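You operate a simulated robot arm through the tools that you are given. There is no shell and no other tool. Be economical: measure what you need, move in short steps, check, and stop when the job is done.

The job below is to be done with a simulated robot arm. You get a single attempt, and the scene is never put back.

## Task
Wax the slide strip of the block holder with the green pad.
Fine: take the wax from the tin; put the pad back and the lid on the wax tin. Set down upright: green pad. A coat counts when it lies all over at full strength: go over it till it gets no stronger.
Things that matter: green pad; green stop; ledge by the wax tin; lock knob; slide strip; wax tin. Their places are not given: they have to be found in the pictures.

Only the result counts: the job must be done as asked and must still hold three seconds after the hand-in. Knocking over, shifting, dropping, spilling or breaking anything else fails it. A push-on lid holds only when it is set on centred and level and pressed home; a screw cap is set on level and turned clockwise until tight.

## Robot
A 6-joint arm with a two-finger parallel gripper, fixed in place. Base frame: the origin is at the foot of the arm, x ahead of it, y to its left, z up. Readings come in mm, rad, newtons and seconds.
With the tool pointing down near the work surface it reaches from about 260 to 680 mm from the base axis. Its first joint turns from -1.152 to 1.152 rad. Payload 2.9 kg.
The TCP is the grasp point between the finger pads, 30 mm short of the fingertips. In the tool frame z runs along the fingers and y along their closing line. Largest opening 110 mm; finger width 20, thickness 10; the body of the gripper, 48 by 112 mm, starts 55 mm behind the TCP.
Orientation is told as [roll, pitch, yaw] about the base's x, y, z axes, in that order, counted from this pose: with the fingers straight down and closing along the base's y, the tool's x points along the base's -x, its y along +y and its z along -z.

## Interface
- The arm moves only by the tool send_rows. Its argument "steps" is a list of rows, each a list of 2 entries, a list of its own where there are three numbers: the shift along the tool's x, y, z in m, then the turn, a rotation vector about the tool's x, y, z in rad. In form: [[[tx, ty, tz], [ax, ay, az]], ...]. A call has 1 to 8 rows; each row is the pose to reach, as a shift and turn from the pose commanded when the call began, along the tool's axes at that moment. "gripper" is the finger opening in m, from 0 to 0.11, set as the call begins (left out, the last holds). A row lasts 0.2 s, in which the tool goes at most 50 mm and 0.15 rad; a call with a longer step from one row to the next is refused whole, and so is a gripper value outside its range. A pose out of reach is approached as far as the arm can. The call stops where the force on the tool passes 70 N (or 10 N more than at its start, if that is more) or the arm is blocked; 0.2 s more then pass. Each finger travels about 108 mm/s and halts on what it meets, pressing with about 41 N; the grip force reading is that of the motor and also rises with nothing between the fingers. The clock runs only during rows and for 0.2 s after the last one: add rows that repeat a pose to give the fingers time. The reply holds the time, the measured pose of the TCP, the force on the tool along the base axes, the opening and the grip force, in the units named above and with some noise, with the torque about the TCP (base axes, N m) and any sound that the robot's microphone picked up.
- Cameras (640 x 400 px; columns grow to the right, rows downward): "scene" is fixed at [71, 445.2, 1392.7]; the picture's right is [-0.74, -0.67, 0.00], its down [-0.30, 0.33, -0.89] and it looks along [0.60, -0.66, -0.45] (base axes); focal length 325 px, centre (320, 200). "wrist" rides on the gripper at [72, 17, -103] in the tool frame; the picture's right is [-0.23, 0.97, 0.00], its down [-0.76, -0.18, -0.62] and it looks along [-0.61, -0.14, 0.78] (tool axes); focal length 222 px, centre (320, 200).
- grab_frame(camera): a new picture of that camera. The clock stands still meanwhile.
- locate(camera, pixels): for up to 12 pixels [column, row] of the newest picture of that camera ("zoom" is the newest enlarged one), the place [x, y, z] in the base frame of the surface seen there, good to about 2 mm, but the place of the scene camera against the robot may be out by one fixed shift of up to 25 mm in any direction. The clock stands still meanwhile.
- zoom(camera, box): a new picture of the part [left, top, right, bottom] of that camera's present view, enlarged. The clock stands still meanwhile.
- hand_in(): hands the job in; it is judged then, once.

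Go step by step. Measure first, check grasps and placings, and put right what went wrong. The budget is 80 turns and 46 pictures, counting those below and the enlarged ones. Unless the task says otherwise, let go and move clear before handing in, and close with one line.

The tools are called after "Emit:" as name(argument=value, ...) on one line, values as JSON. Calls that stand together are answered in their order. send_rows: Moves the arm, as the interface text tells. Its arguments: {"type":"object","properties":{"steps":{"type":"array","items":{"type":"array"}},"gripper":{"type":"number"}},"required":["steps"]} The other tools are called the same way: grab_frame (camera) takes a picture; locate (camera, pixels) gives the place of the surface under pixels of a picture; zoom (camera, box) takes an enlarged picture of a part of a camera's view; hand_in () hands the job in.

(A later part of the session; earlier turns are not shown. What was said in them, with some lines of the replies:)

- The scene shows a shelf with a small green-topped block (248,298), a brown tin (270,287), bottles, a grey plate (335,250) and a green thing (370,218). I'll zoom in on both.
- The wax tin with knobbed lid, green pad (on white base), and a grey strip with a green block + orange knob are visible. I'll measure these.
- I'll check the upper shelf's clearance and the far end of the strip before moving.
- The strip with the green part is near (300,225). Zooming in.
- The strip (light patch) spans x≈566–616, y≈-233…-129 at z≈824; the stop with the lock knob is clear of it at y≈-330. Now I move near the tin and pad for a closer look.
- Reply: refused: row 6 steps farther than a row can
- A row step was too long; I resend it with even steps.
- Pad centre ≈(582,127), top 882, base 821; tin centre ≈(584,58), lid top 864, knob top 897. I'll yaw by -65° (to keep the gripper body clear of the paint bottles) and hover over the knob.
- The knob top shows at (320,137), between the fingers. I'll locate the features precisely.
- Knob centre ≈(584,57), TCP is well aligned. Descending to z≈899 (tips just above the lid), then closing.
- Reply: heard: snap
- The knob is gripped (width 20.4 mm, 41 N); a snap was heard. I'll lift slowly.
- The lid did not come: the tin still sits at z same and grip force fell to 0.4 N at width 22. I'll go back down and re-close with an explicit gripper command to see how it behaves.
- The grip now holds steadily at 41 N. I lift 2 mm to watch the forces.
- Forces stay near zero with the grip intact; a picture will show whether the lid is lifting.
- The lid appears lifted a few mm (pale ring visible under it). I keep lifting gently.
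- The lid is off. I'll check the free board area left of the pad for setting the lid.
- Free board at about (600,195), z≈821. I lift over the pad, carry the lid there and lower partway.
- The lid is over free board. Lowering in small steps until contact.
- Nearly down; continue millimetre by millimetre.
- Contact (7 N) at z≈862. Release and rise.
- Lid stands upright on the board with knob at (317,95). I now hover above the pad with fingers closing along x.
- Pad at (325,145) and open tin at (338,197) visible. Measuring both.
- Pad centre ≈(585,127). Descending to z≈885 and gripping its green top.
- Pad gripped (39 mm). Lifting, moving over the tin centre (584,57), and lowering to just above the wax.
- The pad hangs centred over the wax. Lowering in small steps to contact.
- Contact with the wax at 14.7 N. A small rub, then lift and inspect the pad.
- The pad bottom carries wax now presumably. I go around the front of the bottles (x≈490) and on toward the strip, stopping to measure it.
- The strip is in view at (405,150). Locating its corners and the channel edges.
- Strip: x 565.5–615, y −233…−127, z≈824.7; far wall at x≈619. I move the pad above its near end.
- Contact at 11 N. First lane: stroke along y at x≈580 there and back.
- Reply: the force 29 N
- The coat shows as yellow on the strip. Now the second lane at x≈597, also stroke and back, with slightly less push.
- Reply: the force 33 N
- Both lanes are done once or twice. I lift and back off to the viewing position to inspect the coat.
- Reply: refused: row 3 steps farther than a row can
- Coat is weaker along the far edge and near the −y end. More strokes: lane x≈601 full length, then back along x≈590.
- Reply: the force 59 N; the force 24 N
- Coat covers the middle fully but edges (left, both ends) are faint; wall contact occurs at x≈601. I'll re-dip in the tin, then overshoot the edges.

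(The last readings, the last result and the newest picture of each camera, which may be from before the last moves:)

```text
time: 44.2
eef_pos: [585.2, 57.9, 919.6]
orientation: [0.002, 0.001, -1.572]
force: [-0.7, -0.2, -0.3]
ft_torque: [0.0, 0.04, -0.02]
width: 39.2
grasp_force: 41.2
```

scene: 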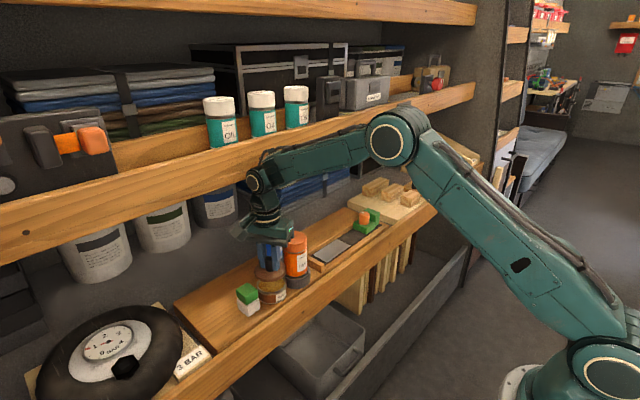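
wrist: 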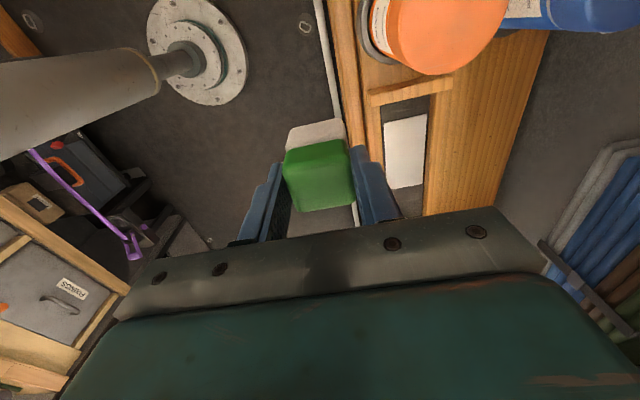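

Over the tin; pressing into the wax with a small rub.

Emit:
send_rows(steps=[[[0, -0.001, 0.004], [0, 0, 0]], [[0, -0.001, 0.006], [0, 0, 0]], [[0, -0.001, 0.007], [0, 0, 0]]])

Emit:
send_rows(steps=[[[0, 0, 0.001], [0, 0, 0]], [[0, 0, 0.0015], [0, 0, 0]]])

```text
time: 45.0
eef_pos: [585.4, 58.0, 912.9]
orientation: [0.004, 0.001, -1.571]
force: [-5.7, 0.5, 22.0]
ft_torque: [-0.07, 0.62, -0.01]
width: 39.3
grasp_force: 41.0
```

```text
time: 45.6
eef_pos: [585.2, 59.3, 913.0]
orientation: [0.006, 0.001, -1.569]
force: [-12.6, 3.6, 40.4]
ft_torque: [0.08, 1.0, -0.03]
width: 39.2
grasp_force: 41.4
```

Firm contact (40 N); ease off, small rub, then lift and go around the front back to the strip.

Emit:
send_rows(steps=[[[0, 0, -0.0015], [0, 0, 0]], [[0.004, 0, -0.0015], [0, 0, 0]], [[-0.004, 0, -0.0015], [0, 0, 0]], [[0, 0, -0.0015], [0, 0, 0]], [[0, 0, -0.03], [0, 0, 0]], [[0, -0.01, -0.065], [0, 0, 0]], [[0, -0.045, -0.095], [0, 0, 0]], [[-0.01, -0.09, -0.097], [0, 0, 0]]])

Emit:
send_rows(steps=[[[-0.04, -0.005, 0], [0, 0, 0]], [[-0.085, -0.005, 0], [0, 0, 0]], [[-0.13, -0.005, 0], [0, 0, 0]], [[-0.165, 0.02, 0.01], [0, 0, 0]], [[-0.182, 0.05, 0.045], [0, 0, 0]], [[-0.182, 0.075, 0.085], [0, 0, 0]], [[-0.182, 0.08, 0.115], [0, 0, 0]]])

```text
time: 47.4
eef_pos: [495.2, 46.0, 1003.7]
orientation: [-0.001, 0.001, -1.57]
force: [0.3, 0.5, -0.6]
ft_torque: [-0.01, -0.01, -0.04]
width: 39.1
grasp_force: 41.0
```

```text
time: 49.0
eef_pos: [576.4, -134.9, 890.9]
orientation: [0.0, 0.0, -1.57]
force: [0.9, -0.4, -0.5]
ft_torque: [-0.01, -0.02, 0.0]
width: 39.3
grasp_force: 41.6
```

Emit:
send_rows(steps=[[[0, 0, 0.001], [0, 0, 0]], [[0, 0, 0.002], [0, 0, 0]], [[0, 0, 0.003], [0, 0, 0]]])

```text
time: 49.8
eef_pos: [575.7, -133.9, 888.8]
orientation: [0.001, -0.001, -1.571]
force: [-1.5, -0.2, 5.9]
ft_torque: [-0.04, 0.17, 0.0]
width: 38.9
grasp_force: 41.2
```

Contact at 6 N. Going over with overshoot: left lane x≈574 first, then ends and right lane.

Emit:
send_rows(steps=[[[0.004, -0.002, 0.0007], [0, 0, 0]], [[-0.02, -0.002, 0.0007], [0, 0, 0]], [[-0.045, -0.002, 0.0007], [0, 0, 0]], [[-0.07, -0.002, 0.0007], [0, 0, 0]], [[-0.093, -0.002, 0.0007], [0, 0, 0]], [[-0.098, -0.002, 0.0007], [0, 0, 0]], [[-0.075, -0.002, 0.0007], [0, 0, 0]], [[-0.05, -0.002, 0.0007], [0, 0, 0]]])

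Emit:
send_rows(steps=[[[0.025, 0, 0], [0, 0, 0]], [[0.05, 0, 0], [0, 0, 0]], [[0.054, 0, 0], [0, 0, 0]], [[0.054, 0.012, 0], [0, 0, 0]], [[0.054, 0.0255, 0], [0, 0, 0]], [[0.03, 0.0255, 0], [0, 0, 0]], [[0.005, 0.0255, 0], [0, 0, 0]], [[-0.02, 0.0255, 0], [0, 0, 0]]])

Emit:
send_rows(steps=[[[-0.028, 0, 0], [0, 0, 0]], [[-0.028, -0.012, 0], [0, 0, 0]], [[-0.028, -0.0245, 0], [0, 0, 0]], [[-0.028, -0.012, 0], [0, 0, 0]], [[-0.028, 0, 0], [0, 0, 0]], [[-0.004, 0, 0], [0, 0, 0]], [[0.02, 0, 0], [0, 0, 0]], [[0.045, 0, 0], [0, 0, 0]]])

Emit:
send_rows(steps=[[[0.025, 0, 0], [0, 0, 0]], [[0.029, 0, 0], [0, 0, 0]], [[0.029, -0.012, 0], [0, 0, 0]], [[0.029, -0.025, 0], [0, 0, 0]], [[0.029, -0.012, 0], [0, 0, 0]], [[0.005, -0.012, 0], [0, 0, 0]], [[-0.02, -0.012, 0], [0, 0, 0]], [[-0.045, -0.012, 0], [0, 0, 0]]])

```text
time: 51.6
eef_pos: [573.4, -185.0, 889.0]
orientation: [0.002, -0.002, -1.572]
force: [0.1, -8.2, 19.6]
ft_torque: [-0.47, 0.0, 0.08]
width: 39.3
grasp_force: 41.1
```

```text
time: 53.4
eef_pos: [598.4, -205.4, 888.3]
orientation: [0.001, -0.001, -1.569]
force: [1.6, 2.6, 14.4]
ft_torque: [0.22, -0.01, -0.06]
width: 39.2
grasp_force: 41.3
```

```text
time: 55.2
eef_pos: [599.4, -161.0, 888.5]
orientation: [0.002, 0.001, -1.571]
force: [-1.9, -6.2, 19.5]
ft_torque: [-0.42, 0.18, 0.08]
width: 39.2
grasp_force: 41.2
```

```text
time: 57.0
eef_pos: [589.1, -203.8, 888.0]
orientation: [0.0, -0.001, -1.572]
force: [-0.4, 3.2, 7.8]
ft_torque: [0.13, -0.12, 0.01]
width: 39.1
grasp_force: 40.8
```

All passes ran cleanly. Lift and inspect.

Emit:
send_rows(steps=[[[0, 0, -0.03], [0, 0, 0]], [[0.01, -0.02, -0.07], [0, 0, 0]], [[0.03, -0.045, -0.1], [0, 0, 0]], [[0.055, -0.08, -0.12], [0, 0, 0]], [[0.09, -0.1, -0.121], [0, 0, 0]], [[0.125, -0.1, -0.121], [0, 0, 0]]])

Emit:
zoom(camera="wrist", box=[360, 90, 450, 200])

```text
time: 58.4
eef_pos: [484.2, -79.4, 1006.1]
orientation: [-0.001, 0.0, -1.57]
force: [-0.3, 0.1, -0.3]
ft_torque: [-0.04, -0.01, -0.01]
width: 39.0
grasp_force: 41.5
```

```text
3.64 times, centred on (405, 145) of wrist
```

zoom: 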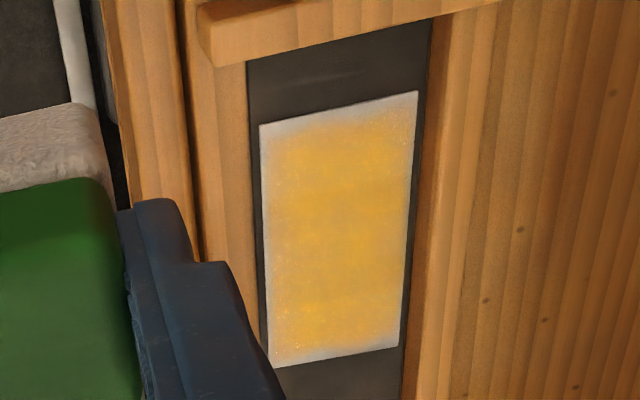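

Main area is well coated, while a narrow margin looks fainter on all sides. I'll make another dense, slower serpentine with a bit more pressure and extra overshoot, then compare.

Emit:
send_rows(steps=[[[-0.03, 0.02, 0.02], [0, 0, 0]], [[-0.052, 0.045, 0.05], [0, 0, 0]], [[-0.052, 0.07, 0.085], [0, 0, 0]], [[-0.052, 0.088, 0.112], [0, 0, 0]], [[-0.052, 0.088, 0.116], [0, 0, 0]], [[-0.052, 0.088, 0.118], [0, 0, 0]]])

Emit:
send_rows(steps=[[[0, 0, 0.001], [0, 0, 0]], [[0, 0, 0.0015], [0, 0, 0]], [[0, 0, 0.0015], [0, 0, 0]]])

```text
time: 59.8
eef_pos: [574.2, -130.7, 889.8]
orientation: [0.001, -0.001, -1.571]
force: [0.2, 0.4, -1.1]
ft_torque: [0.03, -0.04, -0.03]
width: 39.6
grasp_force: 41.0
```

```text
time: 60.6
eef_pos: [573.4, -130.5, 888.8]
orientation: [0.001, -0.001, -1.57]
force: [-0.1, -0.2, -0.6]
ft_torque: [-0.02, 0.0, 0.0]
width: 39.3
grasp_force: 40.5
```

Emit:
send_rows(steps=[[[0, 0, 0.001], [0, 0, 0]], [[0, 0, 0.0018], [0, 0, 0]], [[0, 0, 0.0018], [0, 0, 0]]])

```text
time: 61.4
eef_pos: [575.8, -130.1, 888.4]
orientation: [0.001, 0.0, -1.572]
force: [-4.2, -2.1, 12.1]
ft_torque: [-0.1, 0.3, 0.02]
width: 39.2
grasp_force: 40.6
```

12 N contact. Serpentine over four lanes.

Emit:
send_rows(steps=[[[-0.015, -0.001, 0.0004], [0, 0, 0]], [[-0.03, -0.001, 0.0004], [0, 0, 0]], [[-0.045, -0.001, 0.0004], [0, 0, 0]], [[-0.06, -0.001, 0.0004], [0, 0, 0]], [[-0.075, -0.001, 0.0004], [0, 0, 0]], [[-0.09, -0.001, 0.0004], [0, 0, 0]], [[-0.104, -0.001, 0.0004], [0, 0, 0]], [[-0.104, 0.008, 0.0004], [0, 0, 0]]])

Emit:
send_rows(steps=[[[0.015, 0, 0], [0, 0, 0]], [[0.03, 0, 0], [0, 0, 0]], [[0.045, 0, 0], [0, 0, 0]], [[0.06, 0, 0], [0, 0, 0]], [[0.075, 0, 0], [0, 0, 0]], [[0.09, 0, 0], [0, 0, 0]], [[0.104, 0, 0], [0, 0, 0]], [[0.104, 0.008, 0], [0, 0, 0]]])

Emit:
send_rows(steps=[[[-0.015, 0, 0], [0, 0, 0]], [[-0.03, 0, 0], [0, 0, 0]], [[-0.045, 0, 0], [0, 0, 0]], [[-0.06, 0, 0], [0, 0, 0]], [[-0.075, 0, 0], [0, 0, 0]], [[-0.09, 0, 0], [0, 0, 0]], [[-0.104, 0, 0], [0, 0, 0]], [[-0.104, 0.0085, 0], [0, 0, 0]]])

Emit:
send_rows(steps=[[[0.015, 0, 0], [0, 0, 0]], [[0.03, 0, 0], [0, 0, 0]], [[0.045, 0, 0], [0, 0, 0]], [[0.06, 0, 0], [0, 0, 0]], [[0.075, 0, 0], [0, 0, 0]], [[0.09, 0, 0], [0, 0, 0]], [[0.104, 0, 0], [0, 0, 0]], [[0.104, -0.0125, 0], [0, 0, 0]]])

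Emit:
send_rows(steps=[[[0, 0, -0.03], [0, 0, 0]], [[0, -0.02, -0.07], [0, 0, 0]], [[0.015, -0.055, -0.1], [0, 0, 0]], [[0.03, -0.095, -0.12], [0, 0, 0]], [[0.05, -0.099, -0.12], [0, 0, 0]]])

Emit:
zoom(camera="wrist", box=[360, 90, 450, 200])

```text
time: 63.2
eef_pos: [580.9, -238.3, 889.2]
orientation: [0.002, -0.003, -1.578]
force: [-9.7, -2.4, 25.3]
ft_torque: [-0.16, 0.6, 0.0]
width: 39.4
grasp_force: 41.6
```

```text
time: 65.0
eef_pos: [591.8, -129.5, 889.2]
orientation: [-0.002, 0.001, -1.569]
force: [-11.3, -0.3, 28.8]
ft_torque: [-0.12, 0.44, -0.01]
width: 39.4
grasp_force: 41.1
```

```text
time: 66.8
eef_pos: [597.9, -237.9, 888.7]
orientation: [-0.001, -0.002, -1.576]
force: [-7.3, -3.8, 22.2]
ft_torque: [-0.23, 0.41, 0.04]
width: 39.4
grasp_force: 41.3
```

```text
time: 68.6
eef_pos: [586.2, -129.9, 887.7]
orientation: [0.002, 0.0, -1.567]
force: [5.6, 2.3, 15.8]
ft_torque: [0.13, -0.28, 0.02]
width: 39.1
grasp_force: 41.1
```

```text
time: 69.8
eef_pos: [488.2, -79.8, 1008.0]
orientation: [0.001, 0.001, -1.57]
force: [0.3, -0.3, -0.9]
ft_torque: [-0.02, 0.0, 0.0]
width: 39.0
grasp_force: 41.0
```

```text
3.64 times, centred on (405, 145) of wrist
```

zoom: 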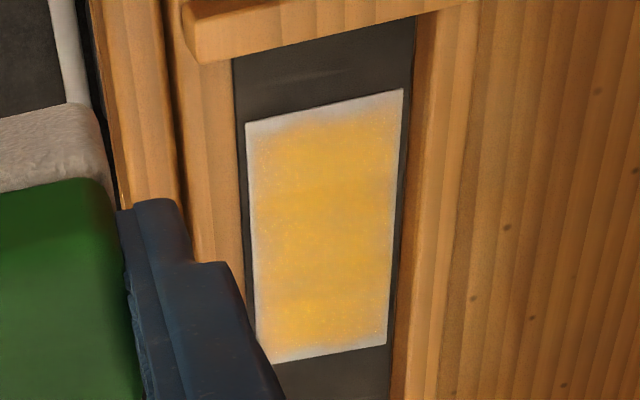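

Slightly stronger with faint banding; margins seem an inherent soft rim. One more dip and full coverage to see whether it still grows.

Emit:
send_rows(steps=[[[0.045, 0, 0], [0, 0, 0]], [[0.09, 0, 0], [0, 0, 0]], [[0.137, 0, 0], [0, 0, 0]], [[0.137, 0.045, 0.015], [0, 0, 0]], [[0.137, 0.08, 0.045], [0, 0, 0]], [[0.137, 0.095, 0.075], [0, 0, 0]], [[0.137, 0.095, 0.09], [0, 0, 0]]])

Emit:
send_rows(steps=[[[0, 0, 0.003], [0, 0, 0]], [[0, 0, 0.005], [0, 0, 0]], [[0, 0, 0.006], [0, 0, 0]]])

```text
time: 71.4
eef_pos: [582.5, 57.1, 917.2]
orientation: [0.0, -0.001, -1.571]
force: [-0.4, -0.5, 0.2]
ft_torque: [-0.02, 0.0, 0.02]
width: 39.4
grasp_force: 41.3
```

```text
time: 72.2
eef_pos: [583.3, 56.9, 913.6]
orientation: [0.004, -0.001, -1.572]
force: [-7.7, -1.1, 23.7]
ft_torque: [-0.15, 0.74, 0.02]
width: 39.1
grasp_force: 40.7
```

24 N in the wax. Rub, lift and return to the strip start (574,−130).

Emit:
send_rows(steps=[[[0.004, 0, -0.0005], [0, 0, 0]], [[-0.004, 0, -0.0005], [0, 0, 0]], [[0.0, 0.003, -0.0005], [0, 0, 0]], [[0, -0.003, -0.0005], [0, 0, 0]], [[0, 0, -0.03], [0, 0, 0]], [[0, -0.01, -0.065], [0, 0, 0]], [[0, -0.045, -0.095], [0, 0, 0]], [[-0.01, -0.09, -0.097], [0, 0, 0]]])

Emit:
send_rows(steps=[[[-0.04, -0.003, 0], [0, 0, 0]], [[-0.085, -0.003, 0], [0, 0, 0]], [[-0.13, -0.003, 0], [0, 0, 0]], [[-0.16, 0.02, 0.01], [0, 0, 0]], [[-0.176, 0.05, 0.045], [0, 0, 0]], [[-0.176, 0.075, 0.085], [0, 0, 0]], [[-0.176, 0.081, 0.115], [0, 0, 0]]])

Emit:
send_rows(steps=[[[0, 0, 0.001], [0, 0, 0]], [[0, 0, 0.003], [0, 0, 0]], [[0, 0, 0.004], [0, 0, 0]]])

```text
time: 74.0
eef_pos: [492.0, 45.2, 1003.8]
orientation: [0.0, 0.002, -1.571]
force: [-0.2, 0.2, -1.4]
ft_torque: [0.0, -0.04, 0.04]
width: 39.4
grasp_force: 41.0
```

```text
time: 75.6
eef_pos: [574.0, -132.4, 890.6]
orientation: [0.001, 0.0, -1.571]
force: [-0.3, 0.2, 0.0]
ft_torque: [0.02, -0.03, -0.01]
width: 39.2
grasp_force: 41.4
```

```text
time: 76.4
eef_pos: [573.5, -131.4, 888.0]
orientation: [0.003, -0.001, -1.571]
force: [-4.0, -0.3, 8.6]
ft_torque: [0.05, 0.24, 0.0]
width: 39.3
grasp_force: 41.1
```

8.6 N; pressing 0.6 mm more and running the serpentine twice.

Emit:
send_rows(steps=[[[-0.015, 0, 0.0006], [0, 0, 0]], [[-0.03, 0, 0.0006], [0, 0, 0]], [[-0.045, 0, 0.0006], [0, 0, 0]], [[-0.06, 0, 0.0006], [0, 0, 0]], [[-0.075, 0, 0.0006], [0, 0, 0]], [[-0.09, 0, 0.0006], [0, 0, 0]], [[-0.104, 0, 0.0006], [0, 0, 0]], [[-0.104, 0.0085, 0.0006], [0, 0, 0]]])

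Emit:
send_rows(steps=[[[0.015, 0, 0], [0, 0, 0]], [[0.03, 0, 0], [0, 0, 0]], [[0.045, 0, 0], [0, 0, 0]], [[0.06, 0, 0], [0, 0, 0]], [[0.075, 0, 0], [0, 0, 0]], [[0.09, 0, 0], [0, 0, 0]], [[0.104, 0, 0], [0, 0, 0]], [[0.104, 0.0085, 0], [0, 0, 0]]])

Emit:
send_rows(steps=[[[-0.015, 0, 0], [0, 0, 0]], [[-0.03, 0, 0], [0, 0, 0]], [[-0.045, 0, 0], [0, 0, 0]], [[-0.06, 0, 0], [0, 0, 0]], [[-0.075, 0, 0], [0, 0, 0]], [[-0.09, 0, 0], [0, 0, 0]], [[-0.104, 0, 0], [0, 0, 0]], [[-0.104, 0.0085, 0], [0, 0, 0]]])

Emit:
send_rows(steps=[[[0.015, 0, 0], [0, 0, 0]], [[0.03, 0, 0], [0, 0, 0]], [[0.045, 0, 0], [0, 0, 0]], [[0.06, 0, 0], [0, 0, 0]], [[0.075, 0, 0], [0, 0, 0]], [[0.09, 0, 0], [0, 0, 0]], [[0.104, 0, 0], [0, 0, 0]], [[0.104, -0.0125, 0], [0, 0, 0]]])

Emit:
send_rows(steps=[[[-0.015, 0, 0], [0, 0, 0]], [[-0.03, 0, 0], [0, 0, 0]], [[-0.045, 0, 0], [0, 0, 0]], [[-0.06, 0, 0], [0, 0, 0]], [[-0.075, 0, 0], [0, 0, 0]], [[-0.09, 0, 0], [0, 0, 0]], [[-0.104, 0, 0], [0, 0, 0]], [[-0.104, -0.012, 0], [0, 0, 0]]])

Emit:
send_rows(steps=[[[0.015, 0, 0], [0, 0, 0]], [[0.03, 0, 0], [0, 0, 0]], [[0.045, 0, 0], [0, 0, 0]], [[0.06, 0, 0], [0, 0, 0]], [[0.075, 0, 0], [0, 0, 0]], [[0.09, 0, 0], [0, 0, 0]], [[0.104, 0, 0], [0, 0, 0]], [[0.104, 0.012, 0], [0, 0, 0]]])

Emit:
send_rows(steps=[[[0, 0, -0.03], [0, 0, 0]], [[0, -0.02, -0.07], [0, 0, 0]], [[0.015, -0.055, -0.1], [0, 0, 0]], [[0.03, -0.095, -0.12], [0, 0, 0]], [[0.05, -0.099, -0.12], [0, 0, 0]]])

Emit:
zoom(camera="wrist", box=[360, 90, 450, 200])

```text
time: 78.2
eef_pos: [582.5, -235.2, 888.5]
orientation: [-0.002, 0.0, -1.575]
force: [-4.0, -2.1, 11.6]
ft_torque: [-0.17, 0.19, -0.01]
width: 39.2
grasp_force: 41.1
```

```text
time: 80.0
eef_pos: [591.3, -127.9, 888.9]
orientation: [-0.004, 0.003, -1.569]
force: [-8.6, 1.8, 20.6]
ft_torque: [0.01, 0.27, -0.05]
width: 39.2
grasp_force: 41.0
```

```text
time: 81.8
eef_pos: [597.5, -236.6, 889.0]
orientation: [0.001, -0.001, -1.575]
force: [-7.1, -3.2, 20.5]
ft_torque: [-0.15, 0.49, 0.02]
width: 39.5
grasp_force: 41.0
```

```text
time: 83.6
eef_pos: [588.6, -128.3, 889.1]
orientation: [0.0, 0.001, -1.569]
force: [3.9, 3.3, 10.0]
ft_torque: [0.1, -0.24, 0.02]
width: 39.1
grasp_force: 40.8
```

```text
time: 85.4
eef_pos: [576.7, -236.4, 888.7]
orientation: [0.003, -0.001, -1.572]
force: [6.0, -1.4, 15.6]
ft_torque: [-0.02, -0.18, 0.01]
width: 39.3
grasp_force: 40.7
```

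```text
time: 87.2
eef_pos: [586.4, -131.8, 888.9]
orientation: [-0.002, 0.002, -1.568]
force: [-3.6, 1.2, 8.0]
ft_torque: [0.04, 0.04, 0.02]
width: 39.1
grasp_force: 41.1
```

```text
time: 88.4
eef_pos: [485.5, -82.1, 1007.3]
orientation: [-0.001, 0.001, -1.571]
force: [-0.2, -0.4, -0.4]
ft_torque: [-0.05, -0.01, -0.01]
width: 39.1
grasp_force: 41.1
```

```text
3.64 times, centred on (405, 145) of wrist
```

zoom: 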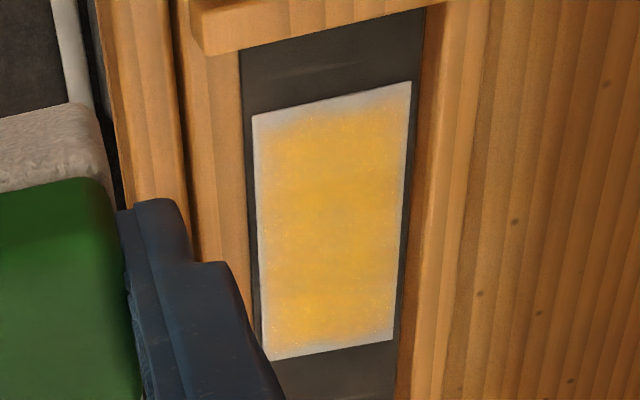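

The coat is now even and no stronger than before; rubbing it three times with overshoot left the same slim soft rim, so it's saturated. Returning the pad to its original place (585,128).

Emit:
send_rows(steps=[[[0.045, 0, 0], [0, 0, 0]], [[0.09, 0, 0], [0, 0, 0]], [[0.135, 0, 0], [0, 0, 0]], [[0.175, 0.01, 0], [0, 0, 0]], [[0.2, 0.045, 0.01], [0, 0, 0]], [[0.2095, 0.08, 0.04], [0, 0, 0]], [[0.2095, 0.099, 0.08], [0, 0, 0]], [[0.2095, 0.099, 0.108], [0, 0, 0]]])

Emit:
send_rows(steps=[[[0, 0, 0.005], [0, 0, 0]], [[0, 0, 0.01], [0, 0, 0]], [[0, 0, 0.01], [0, 0, 0]]])

```text
time: 90.2
eef_pos: [585.2, 128.6, 900.5]
orientation: [0.001, 0.0, -1.571]
force: [-0.2, 0.5, -1.2]
ft_torque: [-0.01, -0.04, -0.01]
width: 39.0
grasp_force: 41.1
```

```text
time: 91.0
eef_pos: [585.6, 129.3, 888.9]
orientation: [0.0, 0.001, -1.571]
force: [-0.5, 0.5, -0.6]
ft_torque: [0.03, 0.0, -0.02]
width: 39.1
grasp_force: 41.1
```

Emit:
send_rows(steps=[[[0, 0, 0.001], [0, 0, 0]], [[0, 0, 0.002], [0, 0, 0]]])

Emit:
send_rows(steps=[[[0, 0, 0.001], [0, 0, 0]], [[0, 0, 0.0015], [0, 0, 0]]])

```text
time: 91.6
eef_pos: [585.2, 128.6, 889.4]
orientation: [0.0, 0.0, -1.57]
force: [-0.2, -0.2, -0.6]
ft_torque: [-0.05, -0.04, -0.01]
width: 39.1
grasp_force: 41.3
```

```text
time: 92.2
eef_pos: [585.6, 130.7, 886.8]
orientation: [0.002, 0.0, -1.57]
force: [0.2, 0.2, -1.3]
ft_torque: [0.02, 0.03, 0.03]
width: 39.0
grasp_force: 41.4
```

Emit:
send_rows(steps=[[[0, 0, 0.001], [0, 0, 0]], [[0, 0, 0.0015], [0, 0, 0]]])

Emit:
send_rows(steps=[[[0, 0, 0.0005], [0, 0, 0]], [[0, 0, 0.001], [0, 0, 0]]])

```text
time: 92.8
eef_pos: [587.1, 130.1, 885.8]
orientation: [-0.001, 0.0, -1.572]
force: [-1.4, -0.3, 4.3]
ft_torque: [0.02, 0.17, -0.01]
width: 39.2
grasp_force: 41.3
```

```text
time: 93.4
eef_pos: [587.7, 130.7, 886.2]
orientation: [0.003, 0.001, -1.568]
force: [-3.5, 3.1, 17.3]
ft_torque: [0.09, 0.42, -0.02]
width: 39.1
grasp_force: 40.7
```

The pad stands (17 N). Release and rise.

Emit:
send_rows(steps=[[[0, 0, 0], [0, 0, 0]], [[0, 0, 0], [0, 0, 0]]], gripper=0.07)

Emit:
send_rows(steps=[[[0, 0, -0.025], [0, 0, 0]], [[0, 0, -0.055], [0, 0, 0]], [[0.02, 0.004, -0.055], [0, 0, -0.14]], [[0.04, 0.008, -0.055], [0, 0, -0.29]], [[0.05, 0.013, -0.055], [0, 0, -0.4368]]])

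Emit:
grab_frame(camera="wrist")

```text
time: 94.0
eef_pos: [587.0, 129.4, 884.3]
orientation: [-0.001, -0.001, -1.572]
force: [0.2, -0.9, -0.6]
ft_torque: [0.03, -0.03, 0.0]
width: 70.1
grasp_force: 0.0
```

```text
time: 95.2
eef_pos: [601.8, 179.2, 939.5]
orientation: [0.0, 0.0, -1.133]
force: [-0.5, 0.4, 0.1]
ft_torque: [0.02, -0.03, 0.04]
width: 70.0
grasp_force: 0.0
```

```text
10 pictures are left
```

wrist: 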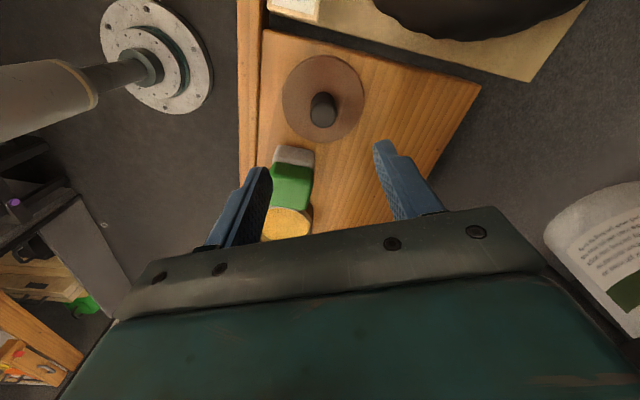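

The pad stands upright; lid knob at (323,115). Locating the knob and lid rim.

Emit:
locate(camera="wrist", pixels=[[323, 118], [323, 113], [282, 103], [364, 93], [321, 56], [325, 142]])

Emit:
send_rows(steps=[[[0.014, 0.0057, 0.02], [0, 0, 0]], [[0.014, 0.0057, 0.04], [0, 0, 0]]], gripper=0.05)

```text
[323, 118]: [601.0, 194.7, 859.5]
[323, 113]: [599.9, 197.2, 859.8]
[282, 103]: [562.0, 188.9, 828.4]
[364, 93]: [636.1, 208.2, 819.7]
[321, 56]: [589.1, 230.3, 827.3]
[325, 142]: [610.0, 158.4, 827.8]
```

```text
time: 95.8
eef_pos: [600.4, 192.6, 898.7]
orientation: [0.001, 0.0, -1.133]
force: [-0.3, 0.3, 0.2]
ft_torque: [0.01, -0.04, 0.0]
width: 50.0
grasp_force: 0.0
```

Aligned within 2 mm; descend to z≈862 and close on the knob.

Emit:
send_rows(steps=[[[0.0014, 0.0006, 0.02], [0, 0, 0]], [[0.0014, 0.0006, 0.03], [0, 0, 0]], [[0.0014, 0.0006, 0.036], [0, 0, 0]]])

Emit:
send_rows(steps=[[[0, 0, 0], [0, 0, 0]], [[0, 0, 0], [0, 0, 0]], [[0, 0, 0], [0, 0, 0]]], gripper=0.0)

Emit:
send_rows(steps=[[[0, 0, -0.01], [0, 0, 0]], [[0, 0, -0.03], [0, 0, 0]]])

```text
time: 96.6
eef_pos: [600.4, 196.1, 863.2]
orientation: [-0.001, 0.001, -1.134]
force: [-0.2, 0.3, 0.0]
ft_torque: [0.01, 0.02, 0.02]
width: 50.2
grasp_force: 0.1
```

```text
time: 97.4
eef_pos: [599.5, 194.6, 863.0]
orientation: [-0.001, 0.001, -1.136]
force: [-0.3, -0.2, -0.8]
ft_torque: [-0.02, -0.02, 0.0]
width: 20.3
grasp_force: 41.2
```

```text
time: 98.0
eef_pos: [597.5, 195.6, 893.5]
orientation: [0.0, -0.002, -1.134]
force: [0.2, -0.7, -0.4]
ft_torque: [0.02, -0.03, 0.03]
width: 20.3
grasp_force: 40.8
```

Lid gripped. Carry it high over the pad to above the tin (584,56.5).

Emit:
send_rows(steps=[[[0, 0, -0.045], [0, 0, 0]], [[-0.01, -0.006, -0.08], [0, 0, 0]], [[-0.038, -0.024, -0.08], [0, 0, 0]], [[-0.066, -0.042, -0.08], [0, 0, 0]], [[-0.094, -0.06, -0.08], [0, 0, 0]], [[-0.1189, -0.0728, -0.08], [0, 0, 0]], [[-0.1189, -0.0728, -0.045], [0, 0, 0]], [[-0.1189, -0.0728, -0.022], [0, 0, 0]]])

Emit:
send_rows(steps=[[[0, 0, 0], [0, 0, 0]]])

Emit:
send_rows(steps=[[[0, 0, 0], [0, 0, 0]]])

Emit:
send_rows(steps=[[[0, 0, 0], [0, 0, 0]]])

Emit:
grab_frame(camera="wrist")

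```text
time: 99.8
eef_pos: [586.9, 57.7, 914.8]
orientation: [0.0, 0.0, -1.135]
force: [-0.1, 0.2, 0.4]
ft_torque: [0.0, 0.03, 0.03]
width: 20.4
grasp_force: 40.7
```

```text
time: 100.2
eef_pos: [586.5, 57.9, 916.1]
orientation: [0.0, -0.001, -1.134]
force: [-0.1, -1.1, 0.2]
ft_torque: [0.03, 0.0, -0.01]
width: 20.8
grasp_force: 41.1
```

```text
time: 100.6
eef_pos: [586.3, 57.1, 915.5]
orientation: [0.001, 0.001, -1.134]
force: [-0.2, -0.2, -0.4]
ft_torque: [0.01, -0.01, 0.01]
width: 20.5
grasp_force: 40.5
```

```text
time: 101.0
eef_pos: [585.7, 57.5, 915.4]
orientation: [0.001, 0.0, -1.136]
force: [-0.1, 0.5, 0.4]
ft_torque: [-0.02, -0.01, -0.01]
width: 20.2
grasp_force: 41.3
```

```text
9 pictures are left
```

wrist: 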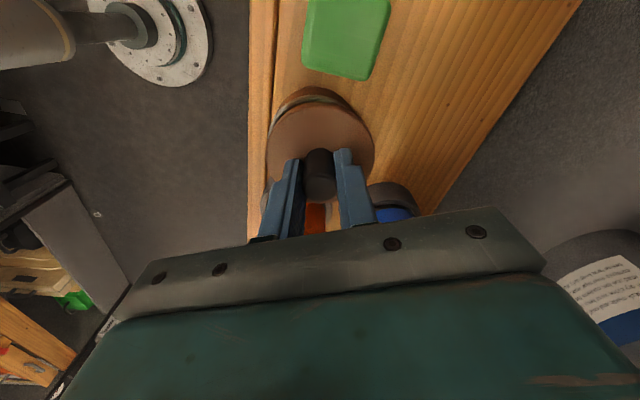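

Averaged pose (586.4,57.5), so I correct by −2.3 mm along the tool y and descend near the rim, then check from the scene.

Emit:
send_rows(steps=[[[0, -0.0023, 0], [0, 0, 0]], [[0, -0.0023, 0.006], [0, 0, 0]], [[0, -0.0023, 0.01], [0, 0, 0]]])

Emit:
zoom(camera="scene", box=[230, 240, 320, 310])

Emit:
zoom(camera="wrist", box=[250, 70, 400, 210])

```text
time: 101.8
eef_pos: [581.9, 56.2, 905.2]
orientation: [0.0, 0.0, -1.134]
force: [-0.5, 0.6, -0.3]
ft_torque: [0.03, -0.01, 0.0]
width: 20.2
grasp_force: 40.1
```

```text
5.71 times, centred on (275, 275) of scene
```

zoom: 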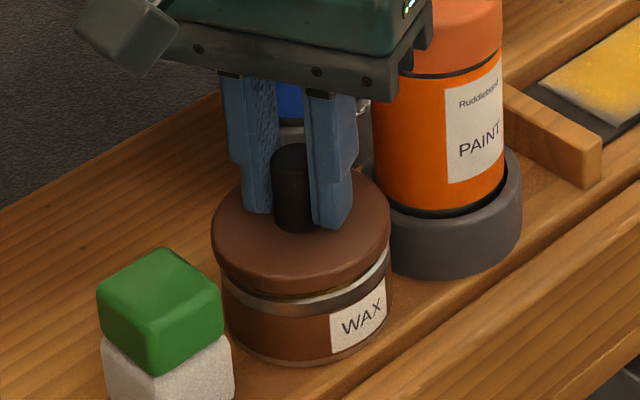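

```text
2.86 times, centred on (325, 140) of wrist
```

zoom: 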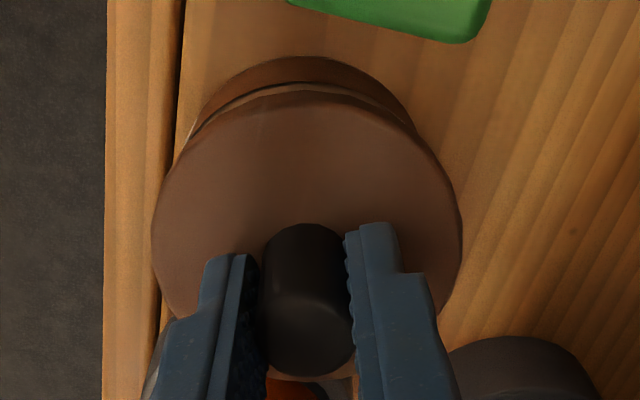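

The lid looks centred over the tin within ~1 mm. Lowering to contact in small steps.

Emit:
send_rows(steps=[[[0, 0, 0.002], [0, 0, 0]], [[0, 0, 0.004], [0, 0, 0]]])

Emit:
send_rows(steps=[[[0, 0, 0.001], [0, 0, 0]], [[0, 0, 0.002], [0, 0, 0]]])

```text
time: 102.4
eef_pos: [581.7, 55.5, 900.8]
orientation: [0.001, 0.0, -1.135]
force: [-0.1, 0.8, -1.0]
ft_torque: [0.0, -0.02, -0.01]
width: 20.4
grasp_force: 41.0
```

```text
time: 103.0
eef_pos: [580.8, 56.0, 898.3]
orientation: [0.001, 0.0, -1.135]
force: [0.5, -0.2, 0.1]
ft_torque: [0.02, 0.01, 0.01]
width: 20.4
grasp_force: 41.2
```

Still free. Continue.

Emit:
send_rows(steps=[[[0, 0, 0.001], [0, 0, 0]], [[0, 0, 0.0015], [0, 0, 0]]])

Emit:
send_rows(steps=[[[0, 0, 0], [0, 0, 0]]])

```text
time: 103.6
eef_pos: [580.8, 55.8, 898.5]
orientation: [0.002, 0.001, -1.133]
force: [-0.3, 1.6, 9.8]
ft_torque: [0.05, 0.2, -0.05]
width: 20.6
grasp_force: 41.0
```

```text
time: 104.0
eef_pos: [580.6, 55.8, 899.6]
orientation: [0.003, 0.0, -1.131]
force: [0.1, 2.8, 12.7]
ft_torque: [0.05, 0.12, -0.01]
width: 20.4
grasp_force: 41.0
```

Contact at ~12 N, but x readings say ≈581, so I check centring visually before pressing.

Emit:
zoom(camera="scene", box=[230, 240, 320, 310])

Emit:
zoom(camera="wrist", box=[250, 70, 400, 210])

```text
5.71 times, centred on (275, 275) of scene
```

zoom: 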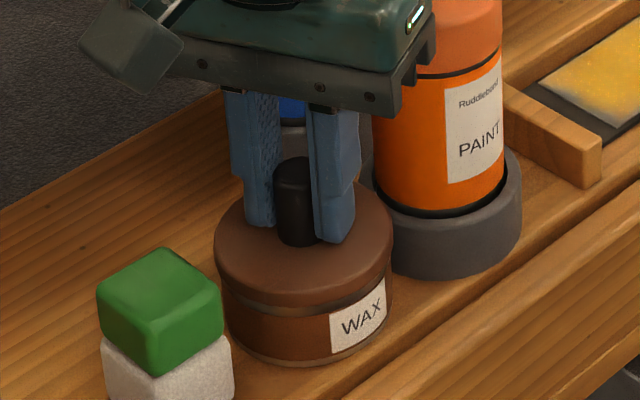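

```text
2.86 times, centred on (325, 140) of wrist
```

zoom: 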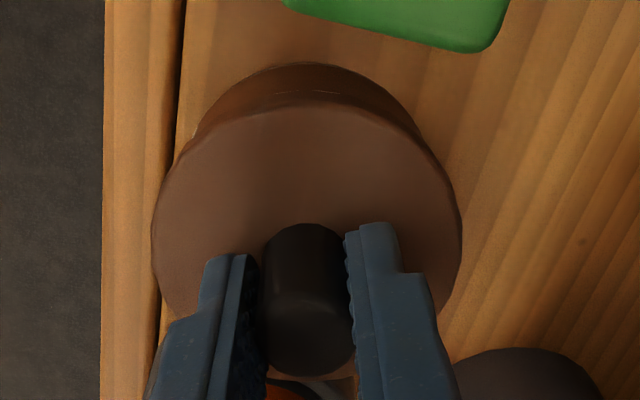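

Centring looks good (within ~1 mm) and level. Pressing the lid home progressively.

Emit:
send_rows(steps=[[[0, 0, 0.0007], [0, 0, 0]], [[0, 0, 0.0014], [0, 0, 0]]])

Emit:
send_rows(steps=[[[0, 0, 0.0007], [0, 0, 0]], [[0, 0, 0.0014], [0, 0, 0]]])

```text
time: 104.6
eef_pos: [580.5, 56.2, 898.7]
orientation: [0.003, -0.001, -1.135]
force: [-8.1, 1.3, 31.9]
ft_torque: [0.09, 0.45, 0.0]
width: 20.5
grasp_force: 40.9
```

```text
time: 105.2
eef_pos: [581.0, 57.1, 898.8]
orientation: [0.005, -0.001, -1.134]
force: [-9.9, -1.0, 35.0]
ft_torque: [-0.03, 0.47, -0.05]
width: 20.5
grasp_force: 40.7
```

Force levels at 35 N (fingers slipping down the knob), no snap. I'll let go, rise, close the fingers and measure the lid's height, then press from the knob's top.

Emit:
send_rows(steps=[[[0, 0, -0.0025], [0, 0, 0]], [[0, 0, -0.0025], [0, 0, 0]]])

Emit:
send_rows(steps=[[[0, 0, 0], [0, 0, 0]], [[0, 0, 0], [0, 0, 0]], [[0, 0, -0.03], [0, 0, 0]], [[0, 0, -0.062], [0, 0, 0]]], gripper=0.05)

Emit:
grab_frame(camera="wrist")

Emit:
locate(camera="wrist", pixels=[[320, 141], [320, 136], [283, 118], [359, 112], [310, 95], [340, 100], [300, 130], [345, 125]])

```text
time: 105.8
eef_pos: [580.7, 57.5, 898.5]
orientation: [0.002, -0.002, -1.134]
force: [-0.1, -0.6, 21.1]
ft_torque: [-0.2, 0.01, 0.02]
width: 20.4
grasp_force: 41.1
```

```text
time: 106.8
eef_pos: [581.3, 57.1, 958.1]
orientation: [-0.002, 0.0, -1.134]
force: [-0.2, -0.6, -0.5]
ft_torque: [0.01, -0.01, -0.04]
width: 50.0
grasp_force: 0.2
heard: snap
```

```text
4 pictures are left
```

wrist: 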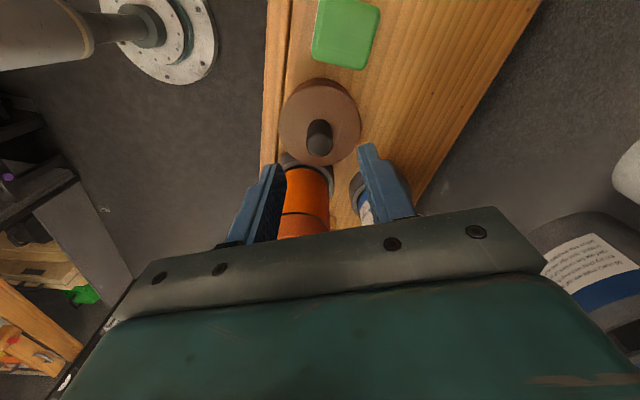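

```text
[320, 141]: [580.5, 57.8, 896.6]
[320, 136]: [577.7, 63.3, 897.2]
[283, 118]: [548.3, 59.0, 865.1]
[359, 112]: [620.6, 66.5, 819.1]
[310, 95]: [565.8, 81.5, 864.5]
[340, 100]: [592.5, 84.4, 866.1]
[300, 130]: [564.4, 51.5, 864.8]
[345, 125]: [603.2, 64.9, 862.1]
```

A snap was heard and the lid top sits at ≈864.7 with knob top ≈897, same as originally. To be sure it's home, I press the knob's top with closed fingers.

Emit:
send_rows(steps=[[[0, 0, 0], [0, 0, 0]], [[0, 0, 0], [0, 0, 0]], [[0, 0, 0], [0, 0, 0]], [[0, 0, 0.015], [0, 0, 0]], [[0, 0, 0.027], [0, 0, 0]]], gripper=0.0)

Emit:
send_rows(steps=[[[0, 0, 0.001], [0, 0, 0]], [[0, 0, 0.002], [0, 0, 0]], [[0, 0, 0.003], [0, 0, 0]]])

```text
time: 108.0
eef_pos: [582.0, 56.3, 933.4]
orientation: [0.001, 0.0, -1.135]
force: [0.4, 0.3, 0.5]
ft_torque: [0.0, 0.03, -0.03]
width: 0.0
grasp_force: 37.7
```

```text
time: 108.8
eef_pos: [582.1, 57.2, 930.0]
orientation: [-0.002, 0.0, -1.135]
force: [0.0, 0.4, 0.2]
ft_torque: [0.0, 0.03, 0.0]
width: 0.2
grasp_force: 38.0
```

Emit:
send_rows(steps=[[[0, 0, 0.001], [0, 0, 0]], [[0, 0, 0.002], [0, 0, 0]], [[0, 0, 0.003], [0, 0, 0]]])

Emit:
send_rows(steps=[[[0, 0, 0.0005], [0, 0, 0]], [[0, 0, 0.001], [0, 0, 0]]])

```text
time: 109.6
eef_pos: [582.2, 56.2, 928.6]
orientation: [0.003, 0.001, -1.132]
force: [-5.1, 4.1, 15.1]
ft_torque: [0.1, 0.17, -0.04]
width: 0.0
grasp_force: 38.4
```

```text
time: 110.2
eef_pos: [581.8, 56.6, 926.2]
orientation: [0.006, -0.003, -1.132]
force: [-4.7, 4.3, 27.1]
ft_torque: [0.1, 0.14, 0.01]
width: 0.0
grasp_force: 38.0
```

Emit:
send_rows(steps=[[[0, 0, 0.001], [0, 0, 0]], [[0, 0, 0.002], [0, 0, 0]]])

Emit:
send_rows(steps=[[[0, 0, -0.01], [0, 0, 0]], [[0, 0, -0.05], [0, 0, 0]], [[0, -0.03, -0.085], [0, 0, 0]], [[0, -0.075, -0.1], [0, 0, 0]], [[0, -0.12, -0.105], [0, 0, 0]]])

Emit:
zoom(camera="scene", box=[220, 200, 400, 320])

```text
time: 110.8
eef_pos: [581.1, 57.0, 927.6]
orientation: [0.006, 0.0, -1.134]
force: [-7.0, 6.8, 39.7]
ft_torque: [0.15, 0.18, 0.08]
width: 0.0
grasp_force: 37.9
```

```text
time: 112.0
eef_pos: [473.0, 5.4, 1025.3]
orientation: [0.0, -0.001, -1.134]
force: [-0.3, -0.7, -0.1]
ft_torque: [-0.03, 0.0, 0.01]
width: 0.0
grasp_force: 37.5
```

```text
3.33 times, centred on (310, 260) of scene
```

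zoom: 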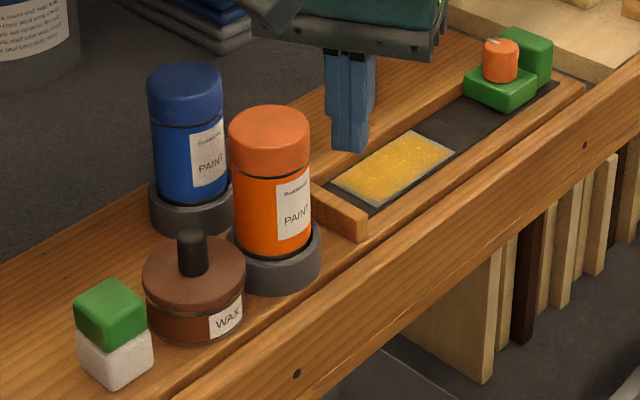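

The lid is on, centred and level, and the pad stands at its place. One closer look at the strip's coat edges.

Emit:
zoom(camera="scene", box=[308, 232, 352, 262])

```text
13.33 times, centred on (330, 247) of scene
```

zoom: 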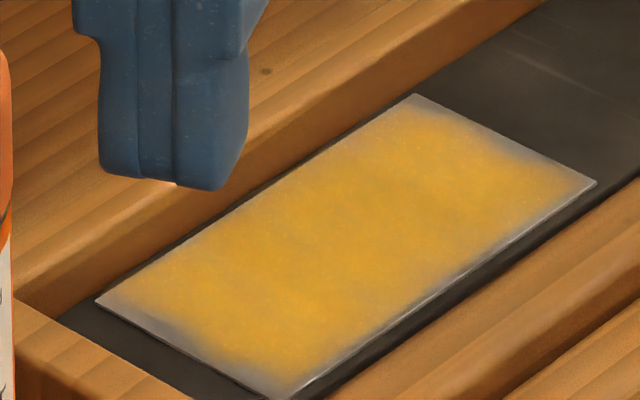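

The coat is even, with the same soft rim on every side whether or not the pad went well past that edge. So I take the rim as how the coat is drawn, not a missed area. The lid is on, the pad is upright in its place and the arm is clear, so I'm handing in.

Emit:
hand_in()

```text
The job is handed in.
```

I waxed the slide strip all over with the green pad until it got no stronger, put the pad back upright and pressed the lid onto the wax tin. The tin may have moved about 3 mm while I worked, and a thin pale rim still shows around the coat.
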